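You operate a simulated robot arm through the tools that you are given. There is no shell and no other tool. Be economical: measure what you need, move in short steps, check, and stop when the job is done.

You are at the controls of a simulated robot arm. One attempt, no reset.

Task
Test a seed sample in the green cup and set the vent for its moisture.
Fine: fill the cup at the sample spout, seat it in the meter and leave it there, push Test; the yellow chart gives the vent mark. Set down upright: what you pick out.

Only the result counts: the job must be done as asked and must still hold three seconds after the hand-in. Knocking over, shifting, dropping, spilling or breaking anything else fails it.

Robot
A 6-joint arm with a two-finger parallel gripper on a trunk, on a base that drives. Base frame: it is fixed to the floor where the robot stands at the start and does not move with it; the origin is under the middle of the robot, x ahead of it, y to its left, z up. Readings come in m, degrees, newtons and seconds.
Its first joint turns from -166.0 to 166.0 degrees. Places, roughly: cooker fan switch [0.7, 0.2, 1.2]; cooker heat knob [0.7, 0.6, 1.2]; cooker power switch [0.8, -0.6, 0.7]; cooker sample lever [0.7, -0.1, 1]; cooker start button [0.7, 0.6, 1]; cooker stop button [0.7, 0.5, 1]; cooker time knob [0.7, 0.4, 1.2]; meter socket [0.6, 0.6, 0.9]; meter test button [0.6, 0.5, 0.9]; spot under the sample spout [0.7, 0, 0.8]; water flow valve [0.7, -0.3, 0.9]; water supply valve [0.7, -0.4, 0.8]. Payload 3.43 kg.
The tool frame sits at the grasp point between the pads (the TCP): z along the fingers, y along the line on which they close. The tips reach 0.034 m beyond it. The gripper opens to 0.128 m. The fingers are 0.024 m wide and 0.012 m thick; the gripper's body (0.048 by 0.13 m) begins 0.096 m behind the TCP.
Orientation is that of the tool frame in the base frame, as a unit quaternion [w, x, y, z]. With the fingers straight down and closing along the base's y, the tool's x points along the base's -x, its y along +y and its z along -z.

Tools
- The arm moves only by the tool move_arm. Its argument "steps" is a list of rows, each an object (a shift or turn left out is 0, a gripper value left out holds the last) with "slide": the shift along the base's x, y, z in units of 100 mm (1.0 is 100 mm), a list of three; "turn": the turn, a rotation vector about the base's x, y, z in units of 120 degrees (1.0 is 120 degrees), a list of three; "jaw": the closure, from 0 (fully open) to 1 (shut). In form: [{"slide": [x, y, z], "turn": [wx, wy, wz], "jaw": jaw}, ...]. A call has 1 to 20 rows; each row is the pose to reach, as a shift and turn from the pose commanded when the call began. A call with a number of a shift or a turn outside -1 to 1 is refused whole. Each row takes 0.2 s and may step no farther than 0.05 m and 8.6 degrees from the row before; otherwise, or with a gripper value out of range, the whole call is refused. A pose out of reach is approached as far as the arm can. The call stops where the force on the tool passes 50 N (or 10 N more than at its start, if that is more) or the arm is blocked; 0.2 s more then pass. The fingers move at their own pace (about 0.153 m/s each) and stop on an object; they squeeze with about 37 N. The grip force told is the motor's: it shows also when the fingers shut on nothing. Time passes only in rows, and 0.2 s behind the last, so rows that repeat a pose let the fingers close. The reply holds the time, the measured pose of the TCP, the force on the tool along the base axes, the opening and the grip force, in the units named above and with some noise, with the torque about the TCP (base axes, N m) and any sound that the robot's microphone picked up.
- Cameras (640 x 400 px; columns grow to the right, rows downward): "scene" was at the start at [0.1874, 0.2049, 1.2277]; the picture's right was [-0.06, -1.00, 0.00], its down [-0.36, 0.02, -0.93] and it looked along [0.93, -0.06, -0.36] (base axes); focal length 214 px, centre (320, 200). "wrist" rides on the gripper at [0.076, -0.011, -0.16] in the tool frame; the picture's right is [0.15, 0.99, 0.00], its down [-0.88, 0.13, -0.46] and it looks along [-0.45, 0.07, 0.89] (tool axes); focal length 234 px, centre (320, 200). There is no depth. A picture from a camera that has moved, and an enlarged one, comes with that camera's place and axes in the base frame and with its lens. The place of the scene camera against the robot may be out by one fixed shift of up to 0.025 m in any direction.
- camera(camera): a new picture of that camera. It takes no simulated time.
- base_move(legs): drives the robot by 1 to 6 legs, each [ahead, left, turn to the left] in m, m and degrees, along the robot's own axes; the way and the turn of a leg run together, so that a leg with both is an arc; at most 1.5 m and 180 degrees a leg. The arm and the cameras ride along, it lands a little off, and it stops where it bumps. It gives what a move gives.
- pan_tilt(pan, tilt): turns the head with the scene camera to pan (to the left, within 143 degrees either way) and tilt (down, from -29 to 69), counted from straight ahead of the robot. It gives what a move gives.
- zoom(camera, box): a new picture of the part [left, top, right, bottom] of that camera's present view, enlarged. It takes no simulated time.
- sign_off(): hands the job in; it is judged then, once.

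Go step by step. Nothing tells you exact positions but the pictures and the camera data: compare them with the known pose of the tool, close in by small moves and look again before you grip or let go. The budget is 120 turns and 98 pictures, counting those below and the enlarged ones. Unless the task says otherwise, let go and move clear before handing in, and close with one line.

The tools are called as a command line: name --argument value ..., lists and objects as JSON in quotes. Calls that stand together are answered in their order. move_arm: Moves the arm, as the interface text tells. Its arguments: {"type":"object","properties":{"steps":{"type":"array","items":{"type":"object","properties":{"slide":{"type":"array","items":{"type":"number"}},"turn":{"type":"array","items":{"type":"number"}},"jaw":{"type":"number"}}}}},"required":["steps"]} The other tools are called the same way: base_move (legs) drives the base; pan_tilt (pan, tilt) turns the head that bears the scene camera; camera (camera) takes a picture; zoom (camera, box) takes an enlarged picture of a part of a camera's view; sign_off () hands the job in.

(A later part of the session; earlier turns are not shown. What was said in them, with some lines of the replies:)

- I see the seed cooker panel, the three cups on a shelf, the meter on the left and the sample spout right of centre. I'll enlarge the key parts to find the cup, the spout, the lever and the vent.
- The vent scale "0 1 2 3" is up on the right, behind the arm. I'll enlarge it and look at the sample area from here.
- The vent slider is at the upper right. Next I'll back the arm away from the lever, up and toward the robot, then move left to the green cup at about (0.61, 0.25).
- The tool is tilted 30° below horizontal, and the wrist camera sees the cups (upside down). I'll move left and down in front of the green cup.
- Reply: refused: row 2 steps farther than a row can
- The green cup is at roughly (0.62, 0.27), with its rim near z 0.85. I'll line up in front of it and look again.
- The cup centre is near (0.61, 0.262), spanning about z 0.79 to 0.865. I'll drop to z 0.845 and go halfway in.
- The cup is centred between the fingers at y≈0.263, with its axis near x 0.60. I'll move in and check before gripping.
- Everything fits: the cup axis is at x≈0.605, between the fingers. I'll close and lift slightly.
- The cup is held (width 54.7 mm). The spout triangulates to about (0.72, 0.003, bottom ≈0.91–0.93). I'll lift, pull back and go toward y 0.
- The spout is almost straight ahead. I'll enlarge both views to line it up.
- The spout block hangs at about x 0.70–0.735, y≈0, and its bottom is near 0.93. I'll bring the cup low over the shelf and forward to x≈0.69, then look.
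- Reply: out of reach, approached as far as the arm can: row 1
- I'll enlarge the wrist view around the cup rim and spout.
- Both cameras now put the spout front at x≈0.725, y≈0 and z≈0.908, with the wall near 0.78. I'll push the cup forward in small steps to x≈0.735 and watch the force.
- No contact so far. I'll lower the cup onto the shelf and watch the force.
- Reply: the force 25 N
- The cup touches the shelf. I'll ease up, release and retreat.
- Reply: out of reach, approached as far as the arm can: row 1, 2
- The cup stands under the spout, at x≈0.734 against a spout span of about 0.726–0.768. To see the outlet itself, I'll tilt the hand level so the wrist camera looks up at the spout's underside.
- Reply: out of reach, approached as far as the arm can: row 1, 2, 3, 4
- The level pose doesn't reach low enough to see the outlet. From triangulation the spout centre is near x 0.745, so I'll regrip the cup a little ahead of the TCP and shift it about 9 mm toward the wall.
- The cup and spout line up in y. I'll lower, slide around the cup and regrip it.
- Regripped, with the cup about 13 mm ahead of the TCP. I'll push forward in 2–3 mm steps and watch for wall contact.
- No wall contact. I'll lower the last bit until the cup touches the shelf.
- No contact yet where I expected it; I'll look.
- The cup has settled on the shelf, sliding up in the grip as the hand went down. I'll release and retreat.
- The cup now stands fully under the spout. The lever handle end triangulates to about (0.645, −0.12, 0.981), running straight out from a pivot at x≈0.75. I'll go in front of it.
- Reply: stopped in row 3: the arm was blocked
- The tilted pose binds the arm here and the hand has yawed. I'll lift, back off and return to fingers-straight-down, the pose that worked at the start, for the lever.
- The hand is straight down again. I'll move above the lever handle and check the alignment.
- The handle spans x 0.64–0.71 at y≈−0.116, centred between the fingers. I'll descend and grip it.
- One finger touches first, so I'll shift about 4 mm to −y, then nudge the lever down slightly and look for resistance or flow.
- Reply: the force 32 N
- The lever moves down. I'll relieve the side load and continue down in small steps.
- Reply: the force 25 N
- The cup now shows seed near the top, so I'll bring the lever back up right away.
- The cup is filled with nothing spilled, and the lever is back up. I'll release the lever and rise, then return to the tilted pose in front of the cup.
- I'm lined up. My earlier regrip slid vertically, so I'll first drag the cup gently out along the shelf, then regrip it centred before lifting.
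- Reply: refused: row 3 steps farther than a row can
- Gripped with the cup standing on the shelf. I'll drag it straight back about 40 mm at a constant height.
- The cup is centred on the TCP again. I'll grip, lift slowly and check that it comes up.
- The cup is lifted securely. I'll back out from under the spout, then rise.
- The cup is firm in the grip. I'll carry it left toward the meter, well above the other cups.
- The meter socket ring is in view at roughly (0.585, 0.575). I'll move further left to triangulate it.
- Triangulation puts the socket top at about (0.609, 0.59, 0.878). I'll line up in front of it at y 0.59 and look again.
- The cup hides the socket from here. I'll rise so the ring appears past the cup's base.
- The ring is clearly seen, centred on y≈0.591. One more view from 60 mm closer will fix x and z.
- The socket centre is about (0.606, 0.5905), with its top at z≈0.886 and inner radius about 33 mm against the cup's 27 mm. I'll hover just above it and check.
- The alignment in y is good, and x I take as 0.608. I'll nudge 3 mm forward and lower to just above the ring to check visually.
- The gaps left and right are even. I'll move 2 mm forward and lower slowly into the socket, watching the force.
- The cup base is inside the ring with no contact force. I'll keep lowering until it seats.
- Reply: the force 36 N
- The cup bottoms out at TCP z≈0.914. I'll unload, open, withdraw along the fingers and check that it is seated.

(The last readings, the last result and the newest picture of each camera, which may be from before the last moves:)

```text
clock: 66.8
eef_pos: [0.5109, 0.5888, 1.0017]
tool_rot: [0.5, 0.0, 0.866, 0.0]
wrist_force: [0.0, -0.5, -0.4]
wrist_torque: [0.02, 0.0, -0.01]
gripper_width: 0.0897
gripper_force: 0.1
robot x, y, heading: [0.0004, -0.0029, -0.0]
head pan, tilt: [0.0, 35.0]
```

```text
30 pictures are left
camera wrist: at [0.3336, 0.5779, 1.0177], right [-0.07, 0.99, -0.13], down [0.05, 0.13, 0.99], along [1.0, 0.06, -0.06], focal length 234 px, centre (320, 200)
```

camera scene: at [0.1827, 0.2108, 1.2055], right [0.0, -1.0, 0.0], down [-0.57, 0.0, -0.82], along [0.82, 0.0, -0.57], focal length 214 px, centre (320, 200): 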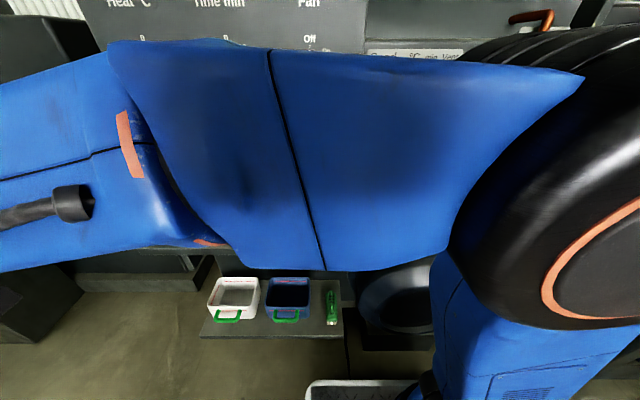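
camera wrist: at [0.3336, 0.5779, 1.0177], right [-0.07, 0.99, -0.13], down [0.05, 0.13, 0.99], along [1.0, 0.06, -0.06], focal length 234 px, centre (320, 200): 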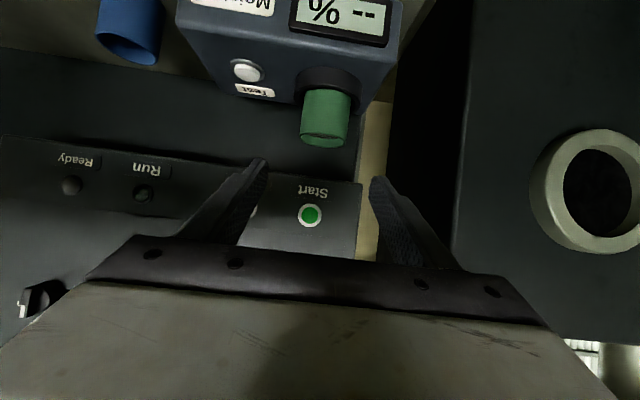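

The cup stands upright in the socket. The Test button is at about (0.596, 0.495, top ≈0.872). I'll close the fingers and hover above it.

move_arm --steps '[{"slide": [0, -0.3, 0], "jaw": 0.7}, {"slide": [0, -0.6, 0], "jaw": 1}, {"slide": [0, -0.94, 0]}, {"slide": [0.3, -0.94, -0.2]}, {"slide": [0.61, -0.94, -0.45]}, {"slide": [0.61, -0.94, -0.65]}]'

camera --camera "wrist"

camera --camera "scene"

```text
clock: 68.2
eef_pos: [0.5728, 0.4963, 0.9354]
tool_rot: [0.5, 0.001, 0.866, -0.002]
wrist_force: [0.1, -0.8, 0.5]
wrist_torque: [0.02, 0.05, 0.02]
gripper_width: 0.0
gripper_force: 33.2
robot x, y, heading: [-0.0033, -0.0008, -0.1]
head pan, tilt: [0.0, 35.0]
```

```text
29 pictures are left
camera wrist: at [0.3949, 0.4852, 0.9505], right [-0.07, 0.99, -0.13], down [0.05, 0.13, 0.99], along [1.0, 0.07, -0.06], focal length 234 px, centre (320, 200)
```

wrist: 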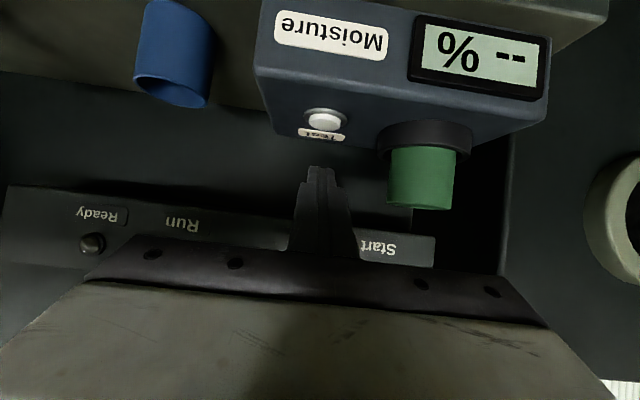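

```text
28 pictures are left
camera scene: at [0.1827, 0.2108, 1.2055], right [0.0, -1.0, 0.0], down [-0.57, 0.0, -0.82], along [0.82, 0.0, -0.57], focal length 214 px, centre (320, 200)
```

scene: 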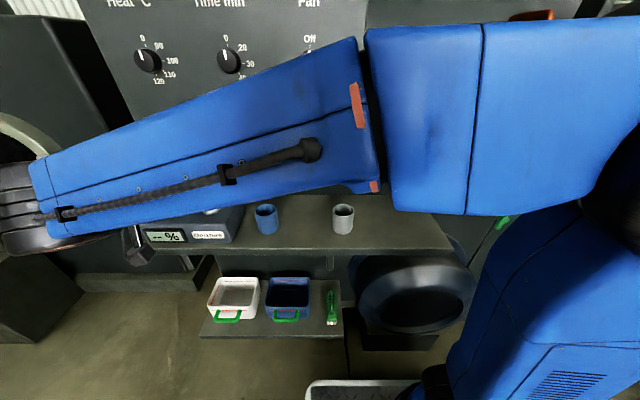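

The fingertips are above the button in line. I'll press down in small steps.

move_arm --steps '[{"slide": [0, -0.02, -0.15]}, {"slide": [0, -0.02, -0.28]}, {"slide": [0, -0.02, -0.32]}, {"slide": [0, -0.02, -0.35]}, {"slide": [0, -0.02, -0.38]}]'

zoom --camera "wrist" --box '[240, 0, 560, 200]'

```text
clock: 69.4
eef_pos: [0.5709, 0.495, 0.898]
tool_rot: [0.5, 0.0, 0.866, 0.0]
wrist_force: [-0.5, 1.5, 0.4]
wrist_torque: [0.05, -0.04, 0.02]
gripper_width: 0.0
gripper_force: 32.6
robot x, y, heading: [-0.0001, -0.003, 0.1]
head pan, tilt: [0.0, 35.0]
```

```text
2.00 times, centred on (400, 100) of wrist
camera zoom: at [0.3942, 0.4823, 0.9128], right [-0.07, 0.99, -0.13], down [0.05, 0.13, 0.99], along [1.0, 0.07, -0.06], focal length 468 px, centre (160, 400)
```

zoom: 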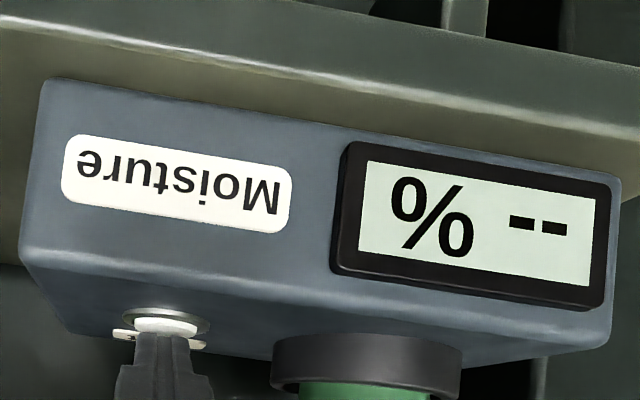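

move_arm --steps '[{"slide": [0, 0, -0.02]}, {"slide": [0, 0, -0.04]}, {"slide": [0, 0, -0.06]}]'

zoom --camera "wrist" --box '[240, 0, 560, 200]'

```text
clock: 70.2
eef_pos: [0.5709, 0.4935, 0.891]
tool_rot: [0.499, 0.002, 0.866, -0.001]
wrist_force: [2.8, -5.5, 14.2]
wrist_torque: [-0.16, -0.39, -0.17]
gripper_width: 0.0
gripper_force: 33.2
robot x, y, heading: [0.004, 0.0005, 0.1]
head pan, tilt: [0.0, 35.0]
heard: click
```

```text
2.00 times, centred on (400, 100) of wrist
camera zoom: at [0.3939, 0.4824, 0.9075], right [-0.07, 0.99, -0.13], down [0.05, 0.13, 0.99], along [1.0, 0.06, -0.05], focal length 468 px, centre (160, 400)
```

zoom: 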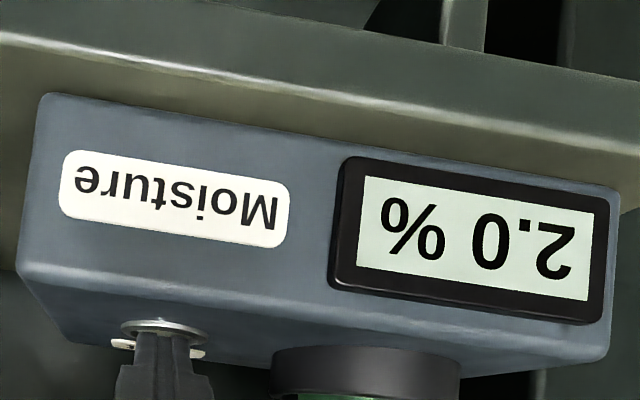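

There was a click and the meter reads 2.0 %, which is under 3 % and so vent 0. I'll lift off, re-read the display to be sure it's stable, and look at the chart and vent.

move_arm --steps '[{"slide": [0, 0, 0.2]}, {"slide": [-0.1, 0, 0.5]}, {"slide": [-0.4, 0, 0.8]}, {"slide": [-0.7, -0.2, 1]}, {"slide": [-0.8, -0.5, 1]}]'

zoom --camera "wrist" --box '[320, 0, 640, 200]'

pan_tilt --pan -40 --tilt 0

camera --camera "scene"

```text
clock: 71.4
eef_pos: [0.4905, 0.4452, 0.9921]
tool_rot: [0.499, 0.0, 0.866, -0.001]
wrist_force: [-0.2, -0.6, -0.2]
wrist_torque: [0.0, -0.02, 0.0]
gripper_width: 0.0
gripper_force: 33.5
robot x, y, heading: [-0.0025, 0.0011, 0.1]
head pan, tilt: [0.0, 35.0]
```

```text
2.00 times, centred on (480, 100) of wrist
camera zoom: at [0.3126, 0.4337, 1.0075], right [-0.07, 0.99, -0.13], down [0.05, 0.13, 0.99], along [1.0, 0.07, -0.06], focal length 468 px, centre (0, 400)
```

zoom: 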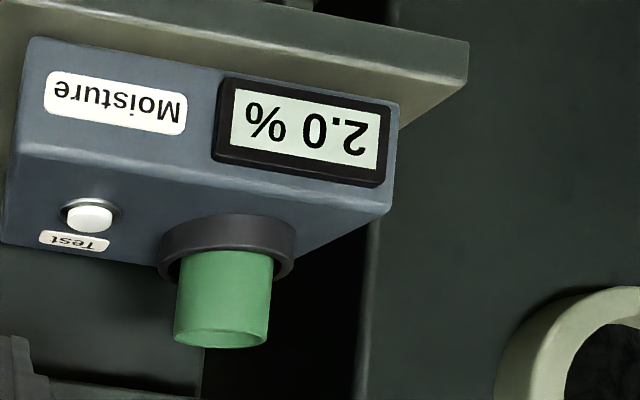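

```text
clock: 72.4
eef_pos: [0.4897, 0.4439, 0.9924]
tool_rot: [0.5, 0.0, 0.866, 0.0]
wrist_force: [0.2, 0.9, -0.6]
wrist_torque: [0.01, 0.01, 0.01]
gripper_width: 0.0
gripper_force: 32.8
robot x, y, heading: [-0.0017, 0.0026, -0.1]
head pan, tilt: [-40.0, 0.0]
```

```text
24 pictures are left
camera scene: at [0.1636, 0.1531, 1.2616], right [-0.64, -0.77, 0.0], down [0.0, 0.0, -1.0], along [0.77, -0.64, 0.0], focal length 214 px, centre (320, 200)
```

scene: 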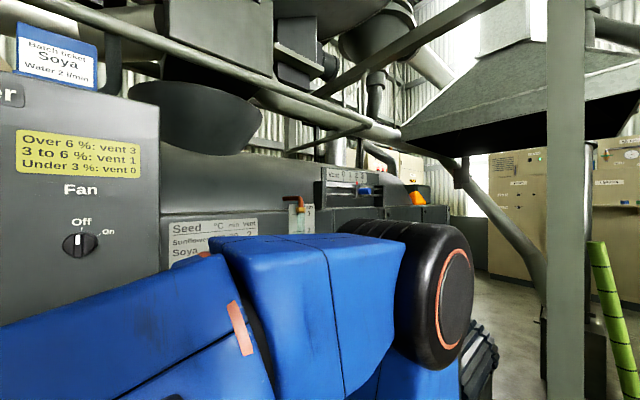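

The display holds at 2.0 %, so vent 0. I'll enlarge the vent slider.

zoom --camera "scene" --box '[300, 150, 412, 220]'

```text
5.71 times, centred on (356, 185) of scene
camera zoom: at [0.1636, 0.1531, 1.2616], right [-0.64, -0.77, 0.0], down [0.0, 0.0, -1.0], along [0.77, -0.64, 0.0], focal length 1226 px, centre (114, 286)
```

zoom: 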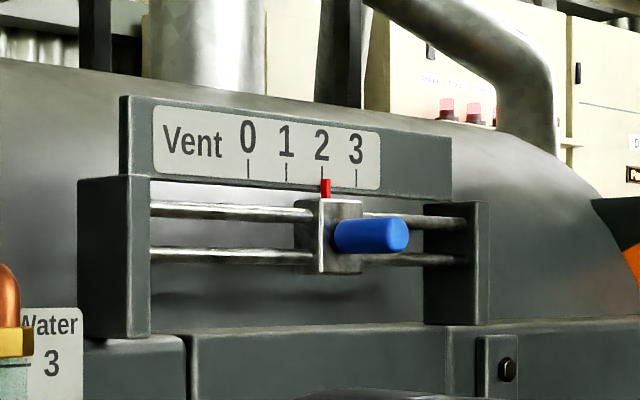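

The vent carriage pointer is at 2; it must go left to 0. The blue handle is near (0.70, −0.53, 1.29). I'll first raise the hand and return it to straight down.

move_arm --steps '[{"slide": [-0.1, -0.2, 0.3], "turn": [0, 0.06, 0]}, {"slide": [-0.1, -0.4, 0.6], "turn": [0, 0.12, 0]}, {"slide": [-0.1, -0.6, 0.9], "turn": [0, 0.18, 0]}, {"slide": [-0.1, -0.8, 1], "turn": [0, 0.24, 0]}, {"slide": [-0.1, -1, 1], "turn": [0, 0.3, 0]}, {"slide": [-0.1, -1, 1], "turn": [0, 0.36, 0]}, {"slide": [-0.1, -1, 1], "turn": [0, 0.42, 0]}, {"slide": [-0.1, -1, 1], "turn": [0, 0.48, 0]}, {"slide": [-0.1, -1, 1], "turn": [0, 0.5, 0], "jaw": 0.5}]'

move_arm --steps '[{"slide": [0, -0.4, 0.4]}, {"slide": [0, -0.7, 0.8]}, {"slide": [0, -1, 1]}]'

move_arm --steps '[{"slide": [0, -0.45, 0.0]}, {"slide": [0, -0.9, 0.3]}, {"slide": [0, -1, 0.7]}, {"slide": [0, -1, 1]}]'

move_arm --steps '[{"slide": [0, -0.45, 0.0]}, {"slide": [0, -0.9, 0.0]}, {"slide": [0, -1, 0.0]}]'

move_arm --steps '[{"slide": [0, -0.45, 0.0]}, {"slide": [0, -0.9, 0.0]}, {"slide": [0, -1, 0.0]}]'

```text
clock: 74.4
eef_pos: [0.4809, 0.3449, 1.0911]
tool_rot: [0.0, 0.0, 1.0, -0.001]
wrist_force: [0.0, -0.3, 0.5]
wrist_torque: [0.04, -0.02, -0.05]
gripper_width: 0.0641
gripper_force: 0.0
robot x, y, heading: [-0.0034, -0.0046, -0.1]
head pan, tilt: [-40.0, 0.0]
```

```text
refused: row 1 steps farther than a row can; nothing moved
```

```text
refused: row 2 steps farther than a row can; nothing moved
```

```text
clock: 75.2
eef_pos: [0.4816, 0.2447, 1.0926]
tool_rot: [-0.001, 0.0, 1.0, 0.0]
wrist_force: [-1.0, -0.5, 0.3]
wrist_torque: [-0.02, 0.03, 0.02]
gripper_width: 0.0641
gripper_force: 0.0
robot x, y, heading: [-0.0006, 0.0013, -0.0]
head pan, tilt: [-40.0, 0.0]
```

```text
clock: 76.0
eef_pos: [0.4806, 0.1475, 1.0923]
tool_rot: [0.0, 0.001, 1.0, -0.001]
wrist_force: [-0.6, 0.3, -0.1]
wrist_torque: [-0.01, 0.01, 0.0]
gripper_width: 0.064
gripper_force: 0.0
robot x, y, heading: [-0.0038, -0.0002, 0.1]
head pan, tilt: [-40.0, 0.0]
```

The hand is now at (0.48, 0.15, 1.09), straight down. I'll carry on to the right and up, in smaller rows.

move_arm --steps '[{"slide": [0, -0.3, 0.3]}, {"slide": [0, -0.6, 0.6]}, {"slide": [0, -0.9, 0.9]}, {"slide": [0, -1, 1]}]'

move_arm --steps '[{"slide": [0, -0.3, 0.3]}, {"slide": [0, -0.6, 0.6]}, {"slide": [0, -0.9, 0.9]}, {"slide": [0, -1, 1]}]'

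move_arm --steps '[{"slide": [0, -0.3, 0.3]}, {"slide": [0, -0.6, 0.6]}, {"slide": [0, -0.9, 0.9]}, {"slide": [0, -1, 0.9]}]'

move_arm --steps '[{"slide": [0, -0.45, 0.0]}, {"slide": [0, -0.9, 0.0]}, {"slide": [0, -1, 0.0]}]'

camera --camera "scene"

camera --camera "wrist"

```text
clock: 77.0
eef_pos: [0.4908, 0.0555, 1.1483]
tool_rot: [0.003, -0.001, 1.0, 0.0]
wrist_force: [0.4, -0.2, -0.2]
wrist_torque: [0.01, -0.04, 0.0]
gripper_width: 0.064
gripper_force: 0.1
out of reach, approached as far as the arm can: row 3, 4
robot x, y, heading: [-0.0016, -0.0016, 0.0]
head pan, tilt: [-40.0, 0.0]
```

```text
clock: 78.0
eef_pos: [0.5146, -0.0172, 1.1454]
tool_rot: [0.002, 0.001, 1.0, -0.001]
wrist_force: [0.1, 0.6, -0.3]
wrist_torque: [-0.03, -0.03, -0.02]
gripper_width: 0.0643
gripper_force: 0.0
out of reach, approached as far as the arm can: row 1, 2, 3, 4
robot x, y, heading: [-0.0, 0.0013, 0.0]
head pan, tilt: [-40.0, 0.0]
```

```text
clock: 79.0
eef_pos: [0.5367, -0.1084, 1.1524]
tool_rot: [0.003, 0.0, 1.0, -0.001]
wrist_force: [0.1, -0.8, -0.8]
wrist_torque: [-0.02, 0.0, 0.06]
gripper_width: 0.064
gripper_force: 0.0
out of reach, approached as far as the arm can: row 1, 2, 3, 4
robot x, y, heading: [-0.0001, -0.0002, 0.1]
head pan, tilt: [-40.0, 0.0]
```

```text
clock: 79.8
eef_pos: [0.5333, -0.208, 1.1519]
tool_rot: [0.0, 0.0, 1.0, -0.001]
wrist_force: [-0.3, 0.2, 0.1]
wrist_torque: [0.01, 0.01, 0.02]
gripper_width: 0.0638
gripper_force: 0.0
robot x, y, heading: [0.0036, 0.0008, -0.0]
head pan, tilt: [-40.0, 0.0]
```

```text
22 pictures are left
camera scene: at [0.1635, 0.153, 1.2617], right [-0.64, -0.77, 0.0], down [0.0, 0.0, -1.0], along [0.77, -0.64, 0.0], focal length 214 px, centre (320, 200)
```

scene: 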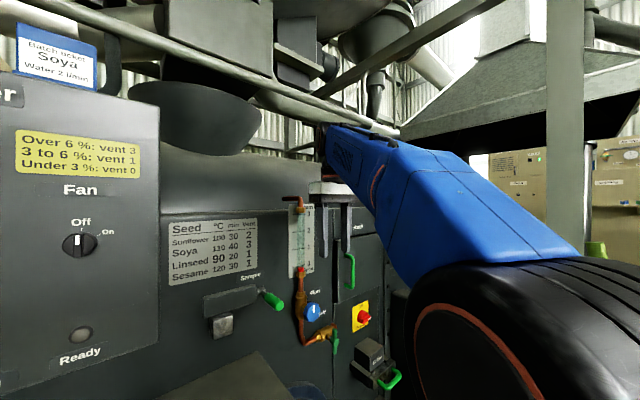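

```text
21 pictures are left
camera wrist: at [0.4572, -0.2204, 1.3132], right [-0.15, 0.99, 0.0], down [0.88, 0.13, 0.46], along [0.45, 0.07, -0.89], focal length 234 px, centre (320, 200)
```

wrist: 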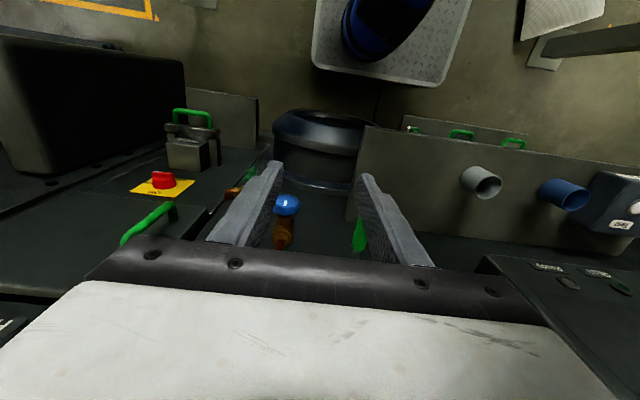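

Straight down tops out at z≈1.15, so for the vent handle I'll point the fingers outward along the arm's own direction. First I'll move out and yaw by −30°.

move_arm --steps '[{"slide": [0.1, -0.3, 0], "turn": [0, 0, -0.06], "jaw": 0.5}, {"slide": [0.2, -0.6, 0], "turn": [0, 0, -0.12]}, {"slide": [0.25, -0.9, 0], "turn": [0, 0, -0.18]}, {"slide": [0.25, -1, 0], "turn": [0, 0, -0.25]}]'

move_arm --steps '[{"slide": [0, 0, 0.05], "turn": [-0.03, -0.052, 0]}, {"slide": [0, 0, 0.15], "turn": [-0.06, -0.104, 0]}, {"slide": [0, 0, 0.25], "turn": [-0.09, -0.156, 0]}, {"slide": [0, 0, 0.4], "turn": [-0.12, -0.208, 0]}, {"slide": [0, 0, 0.55], "turn": [-0.15, -0.26, 0]}, {"slide": [0, 0, 0.7], "turn": [-0.18, -0.312, 0]}, {"slide": [0, 0, 0.85], "turn": [-0.21, -0.364, 0]}, {"slide": [0, 0, 1], "turn": [-0.24, -0.416, 0]}]'

camera --camera "wrist"

camera --camera "scene"

```text
clock: 80.8
eef_pos: [0.5582, -0.3088, 1.1534]
tool_rot: [0.0, 0.259, 0.966, -0.001]
wrist_force: [0.4, 0.5, -0.7]
wrist_torque: [-0.02, -0.01, 0.02]
gripper_width: 0.0642
gripper_force: 0.1
robot x, y, heading: [0.0015, -0.0035, 0.1]
head pan, tilt: [-40.0, 0.0]
```

```text
clock: 82.6
eef_pos: [0.5585, -0.3076, 1.2534]
tool_rot: [0.466, 0.227, 0.846, -0.126]
wrist_force: [-0.3, 0.3, 0.3]
wrist_torque: [0.04, -0.03, 0.0]
gripper_width: 0.064
gripper_force: 0.1
robot x, y, heading: [0.0038, 0.0012, 0.2]
head pan, tilt: [-40.0, 0.0]
```

```text
20 pictures are left
camera wrist: at [0.4013, -0.2301, 1.2762], right [0.43, 0.9, -0.12], down [0.14, 0.07, 0.99], along [0.89, -0.44, -0.1], focal length 234 px, centre (320, 200)
```

wrist: 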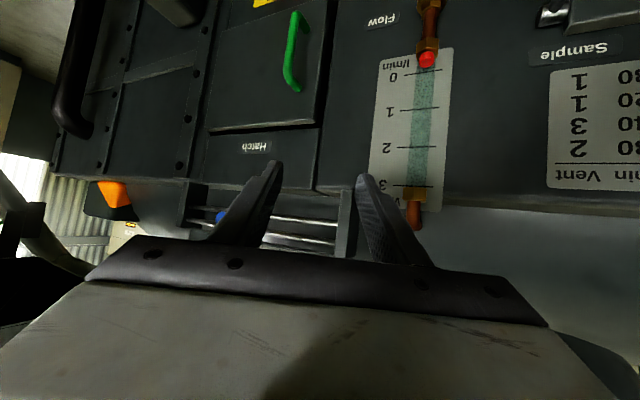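

```text
19 pictures are left
camera scene: at [0.1636, 0.1529, 1.2617], right [-0.64, -0.77, 0.0], down [0.0, 0.0, -1.0], along [0.77, -0.64, 0.0], focal length 214 px, centre (320, 200)
```

scene: 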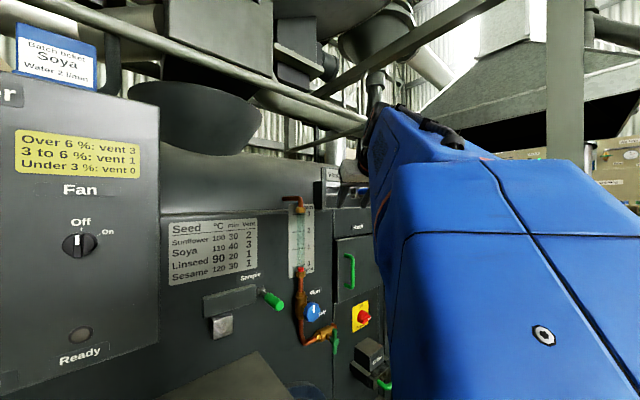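

The pose works, and I can see the rails and the blue handle past the left finger. I'll shift right to triangulate it.

move_arm --steps '[{"slide": [0, -0.45, 0]}, {"slide": [0, -0.9, 0]}, {"slide": [0, -1, 0]}]'

move_arm --steps '[{"slide": [-0.2, -0.4, 0]}, {"slide": [-0.3, -0.8, 0]}]'

camera --camera "wrist"

```text
clock: 83.4
eef_pos: [0.5599, -0.4086, 1.2539]
tool_rot: [0.465, 0.227, 0.847, -0.125]
wrist_force: [-1.2, 0.3, 0.2]
wrist_torque: [0.02, -0.03, 0.01]
gripper_width: 0.0638
gripper_force: 0.1
robot x, y, heading: [0.0011, -0.0023, 0.0]
head pan, tilt: [-40.0, 0.0]
```

```text
clock: 84.0
eef_pos: [0.5308, -0.4872, 1.255]
tool_rot: [0.466, 0.226, 0.846, -0.125]
wrist_force: [-0.5, 0.9, 1.3]
wrist_torque: [0.0, 0.03, -0.05]
gripper_width: 0.064
gripper_force: 0.0
robot x, y, heading: [0.0003, -0.0001, -0.1]
head pan, tilt: [-40.0, 0.0]
```

```text
18 pictures are left
camera wrist: at [0.3729, -0.4087, 1.2779], right [0.43, 0.9, -0.12], down [0.14, 0.07, 0.99], along [0.89, -0.44, -0.1], focal length 234 px, centre (320, 200)
```

wrist: 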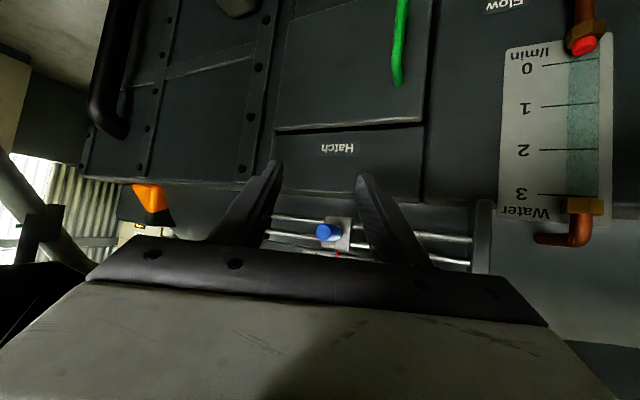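

Triangulated: the handle tip is at about (0.682, −0.547, 1.289), along −x. I'll yaw back to square and see if the arm can hold that here.

move_arm --steps '[{"slide": [0.1, -0.1, 0.1], "turn": [0, 0, 0.0625]}, {"slide": [0.2, -0.3, 0.3], "turn": [0, 0, 0.125]}, {"slide": [0.3, -0.5, 0.4], "turn": [0, 0, 0.1875]}, {"slide": [0.4, -0.6, 0.45], "turn": [0, 0, 0.25]}]'

camera --camera "wrist"

```text
clock: 85.0
eef_pos: [0.5693, -0.5458, 1.299]
tool_rot: [0.483, -0.001, 0.876, -0.001]
wrist_force: [-0.7, 1.3, 0.4]
wrist_torque: [-0.07, 0.08, -0.09]
gripper_width: 0.0641
gripper_force: 0.0
robot x, y, heading: [-0.0039, -0.0031, -0.2]
head pan, tilt: [-40.0, 0.0]
```

```text
17 pictures are left
camera wrist: at [0.3929, -0.5585, 1.3213], right [-0.08, 0.99, -0.13], down [0.09, 0.13, 0.99], along [0.99, 0.07, -0.1], focal length 234 px, centre (320, 200)
```

wrist: 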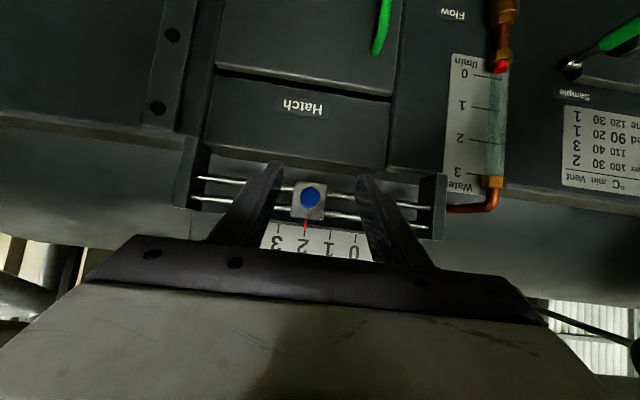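

Now square: the pointer is at 2 and the marks 0–3 are visible, about 38 mm apart. I'll advance around the handle.

move_arm --steps '[{"slide": [0.3, -0.03, -0.05]}, {"slide": [0.6, -0.04, -0.1]}, {"slide": [0.8, -0.04, -0.1]}]'

camera --camera "wrist"

```text
clock: 85.8
eef_pos: [0.6497, -0.5525, 1.29]
tool_rot: [0.483, 0.001, 0.876, -0.001]
wrist_force: [-1.1, 0.5, 0.5]
wrist_torque: [0.02, 0.02, 0.02]
gripper_width: 0.0639
gripper_force: 0.0
robot x, y, heading: [0.0056, -0.0023, -0.2]
head pan, tilt: [-40.0, 0.0]
```

```text
16 pictures are left
camera wrist: at [0.4736, -0.5643, 1.3121], right [-0.08, 0.99, -0.12], down [0.09, 0.13, 0.99], along [0.99, 0.07, -0.1], focal length 234 px, centre (320, 200)
```

wrist: 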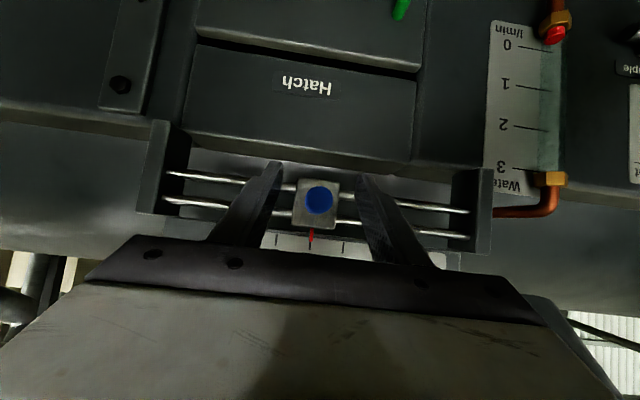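

The handle is centred between the fingers. I'll go 36 mm further in and close on it.

move_arm --steps '[{"slide": [0.2, 0.02, 0]}, {"slide": [0.36, 0.03, 0]}, {"slide": [0.36, 0.03, 0], "jaw": 0.7}, {"slide": [0.36, 0.03, 0], "jaw": 0.85}, {"slide": [0.36, 0.03, 0], "jaw": 0.85}]'

camera --camera "wrist"

```text
clock: 87.0
eef_pos: [0.6854, -0.5477, 1.2898]
tool_rot: [0.481, 0.0, 0.877, 0.0]
wrist_force: [0.0, -2.2, 2.1]
wrist_torque: [-0.02, -0.02, 0.49]
gripper_width: 0.025
gripper_force: 44.4
robot x, y, heading: [0.0004, 0.0007, -0.1]
head pan, tilt: [-40.0, 0.0]
```

```text
15 pictures are left
camera wrist: at [0.5094, -0.5602, 1.3118], right [-0.08, 0.99, -0.12], down [0.09, 0.13, 0.99], along [0.99, 0.07, -0.1], focal length 234 px, centre (320, 200)
```

wrist: 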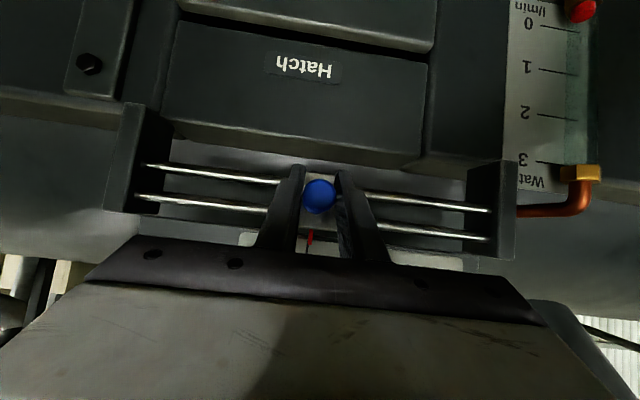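

The handle is gripped. I'll slide it left (+y) by about 75 mm.

move_arm --steps '[{"slide": [0, 0.08, 0]}, {"slide": [0, 0.18, 0]}, {"slide": [0, 0.3, 0]}, {"slide": [0, 0.42, 0]}, {"slide": [0, 0.54, 0]}, {"slide": [0, 0.65, 0]}, {"slide": [0, 0.72, 0]}, {"slide": [0, 0.75, 0]}, {"slide": [0, 0.75, 0]}]'

zoom --camera "wrist" --box '[220, 140, 420, 280]'

```text
clock: 89.0
eef_pos: [0.6854, -0.472, 1.2894]
tool_rot: [0.482, 0.0, 0.876, -0.001]
wrist_force: [24.8, 1.9, 37.2]
wrist_torque: [-0.01, -0.69, 0.52]
gripper_width: 0.0255
gripper_force: 45.3
robot x, y, heading: [0.0007, -0.0001, 0.1]
head pan, tilt: [-40.0, 0.0]
```

```text
2.86 times, centred on (320, 210) of wrist
camera zoom: at [0.5093, -0.4841, 1.3114], right [-0.08, 0.99, -0.13], down [0.09, 0.13, 0.99], along [0.99, 0.07, -0.1], focal length 669 px, centre (320, 171)
```

zoom: 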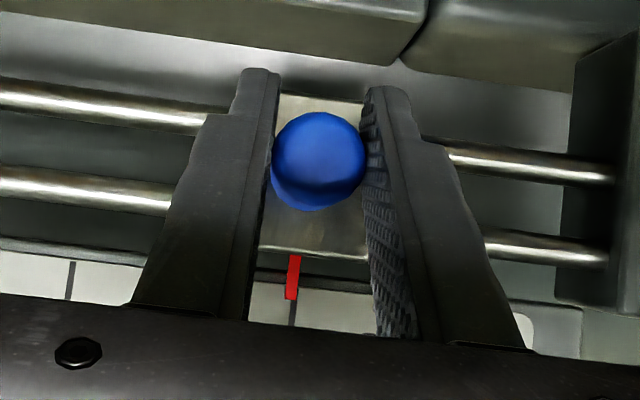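

The pointer is lined up with the mark, and the label ends to its left, as it should at 0. I'll release and back away to verify.

move_arm --steps '[{"slide": [0, 0, 0], "jaw": 0.65}, {"slide": [0, 0, 0], "jaw": 0.5}, {"slide": [0, 0, 0], "jaw": 0.5}, {"slide": [-0.3, 0, 0]}, {"slide": [-0.7, 0, 0]}, {"slide": [-1, 0, 0]}]'

zoom --camera "wrist" --box '[200, 140, 440, 290]'

pan_tilt --pan 10 --tilt 30

camera --camera "scene"

```text
clock: 90.4
eef_pos: [0.583, -0.4752, 1.2874]
tool_rot: [0.481, 0.0, 0.876, 0.0]
wrist_force: [0.9, 0.4, 0.4]
wrist_torque: [0.05, -0.01, 0.03]
gripper_width: 0.0641
gripper_force: 0.1
robot x, y, heading: [0.0024, 0.0041, 0.3]
head pan, tilt: [-40.0, 0.0]
```

```text
2.67 times, centred on (320, 215) of wrist
camera zoom: at [0.4064, -0.4874, 1.3106], right [-0.08, 0.99, -0.12], down [0.09, 0.13, 0.99], along [0.99, 0.07, -0.1], focal length 624 px, centre (320, 160)
```

zoom: 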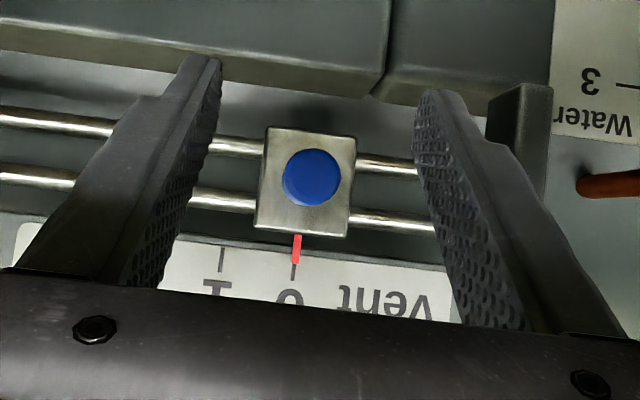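

```text
clock: 91.6
eef_pos: [0.5826, -0.476, 1.2881]
tool_rot: [0.482, -0.001, 0.876, 0.0]
wrist_force: [0.2, -0.5, 0.3]
wrist_torque: [0.03, 0.02, -0.04]
gripper_width: 0.064
gripper_force: 0.1
robot x, y, heading: [0.0, -0.0027, -0.1]
head pan, tilt: [10.0, 30.0]
```

```text
12 pictures are left
camera scene: at [0.1837, 0.2264, 1.2134], right [0.17, -0.98, 0.0], down [-0.49, -0.09, -0.87], along [0.85, 0.15, -0.5], focal length 214 px, centre (320, 200)
```

scene: 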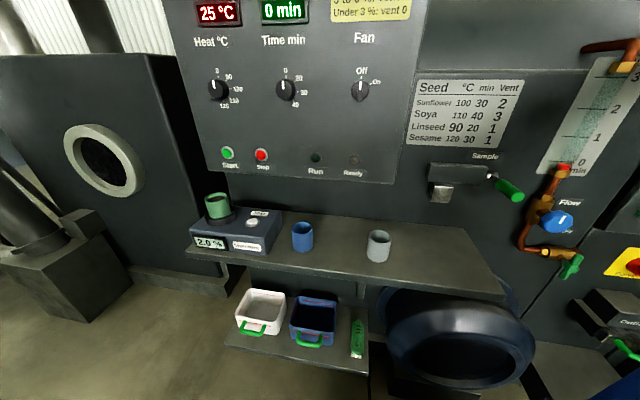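

The pointer sits at 0, the lever is up, and the meter shows 2.0 % with the cup in it. One last enlarged look at the cup's seating.

zoom --camera "scene" --box '[180, 180, 300, 260]'

```text
5.00 times, centred on (240, 220) of scene
camera zoom: at [0.1837, 0.2264, 1.2134], right [0.17, -0.98, 0.0], down [-0.49, -0.09, -0.87], along [0.85, 0.15, -0.5], focal length 1072 px, centre (720, 100)
```

zoom: 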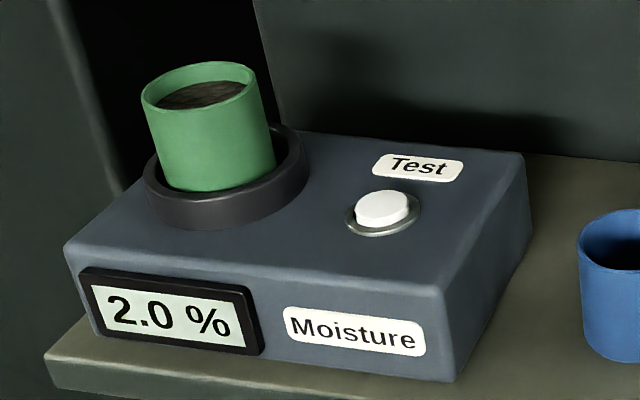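

The filled cup is upright in the socket, the reading is 2.0 %, the vent is at 0, and the gripper is clear. I'm handing in.

sign_off

```text
The job is handed in.
```

The job is handed in: the green cup was filled at the spout and left upright in the meter, the test read 2.0 %, and the vent is set to 0 as the yellow chart says for under 3 %.
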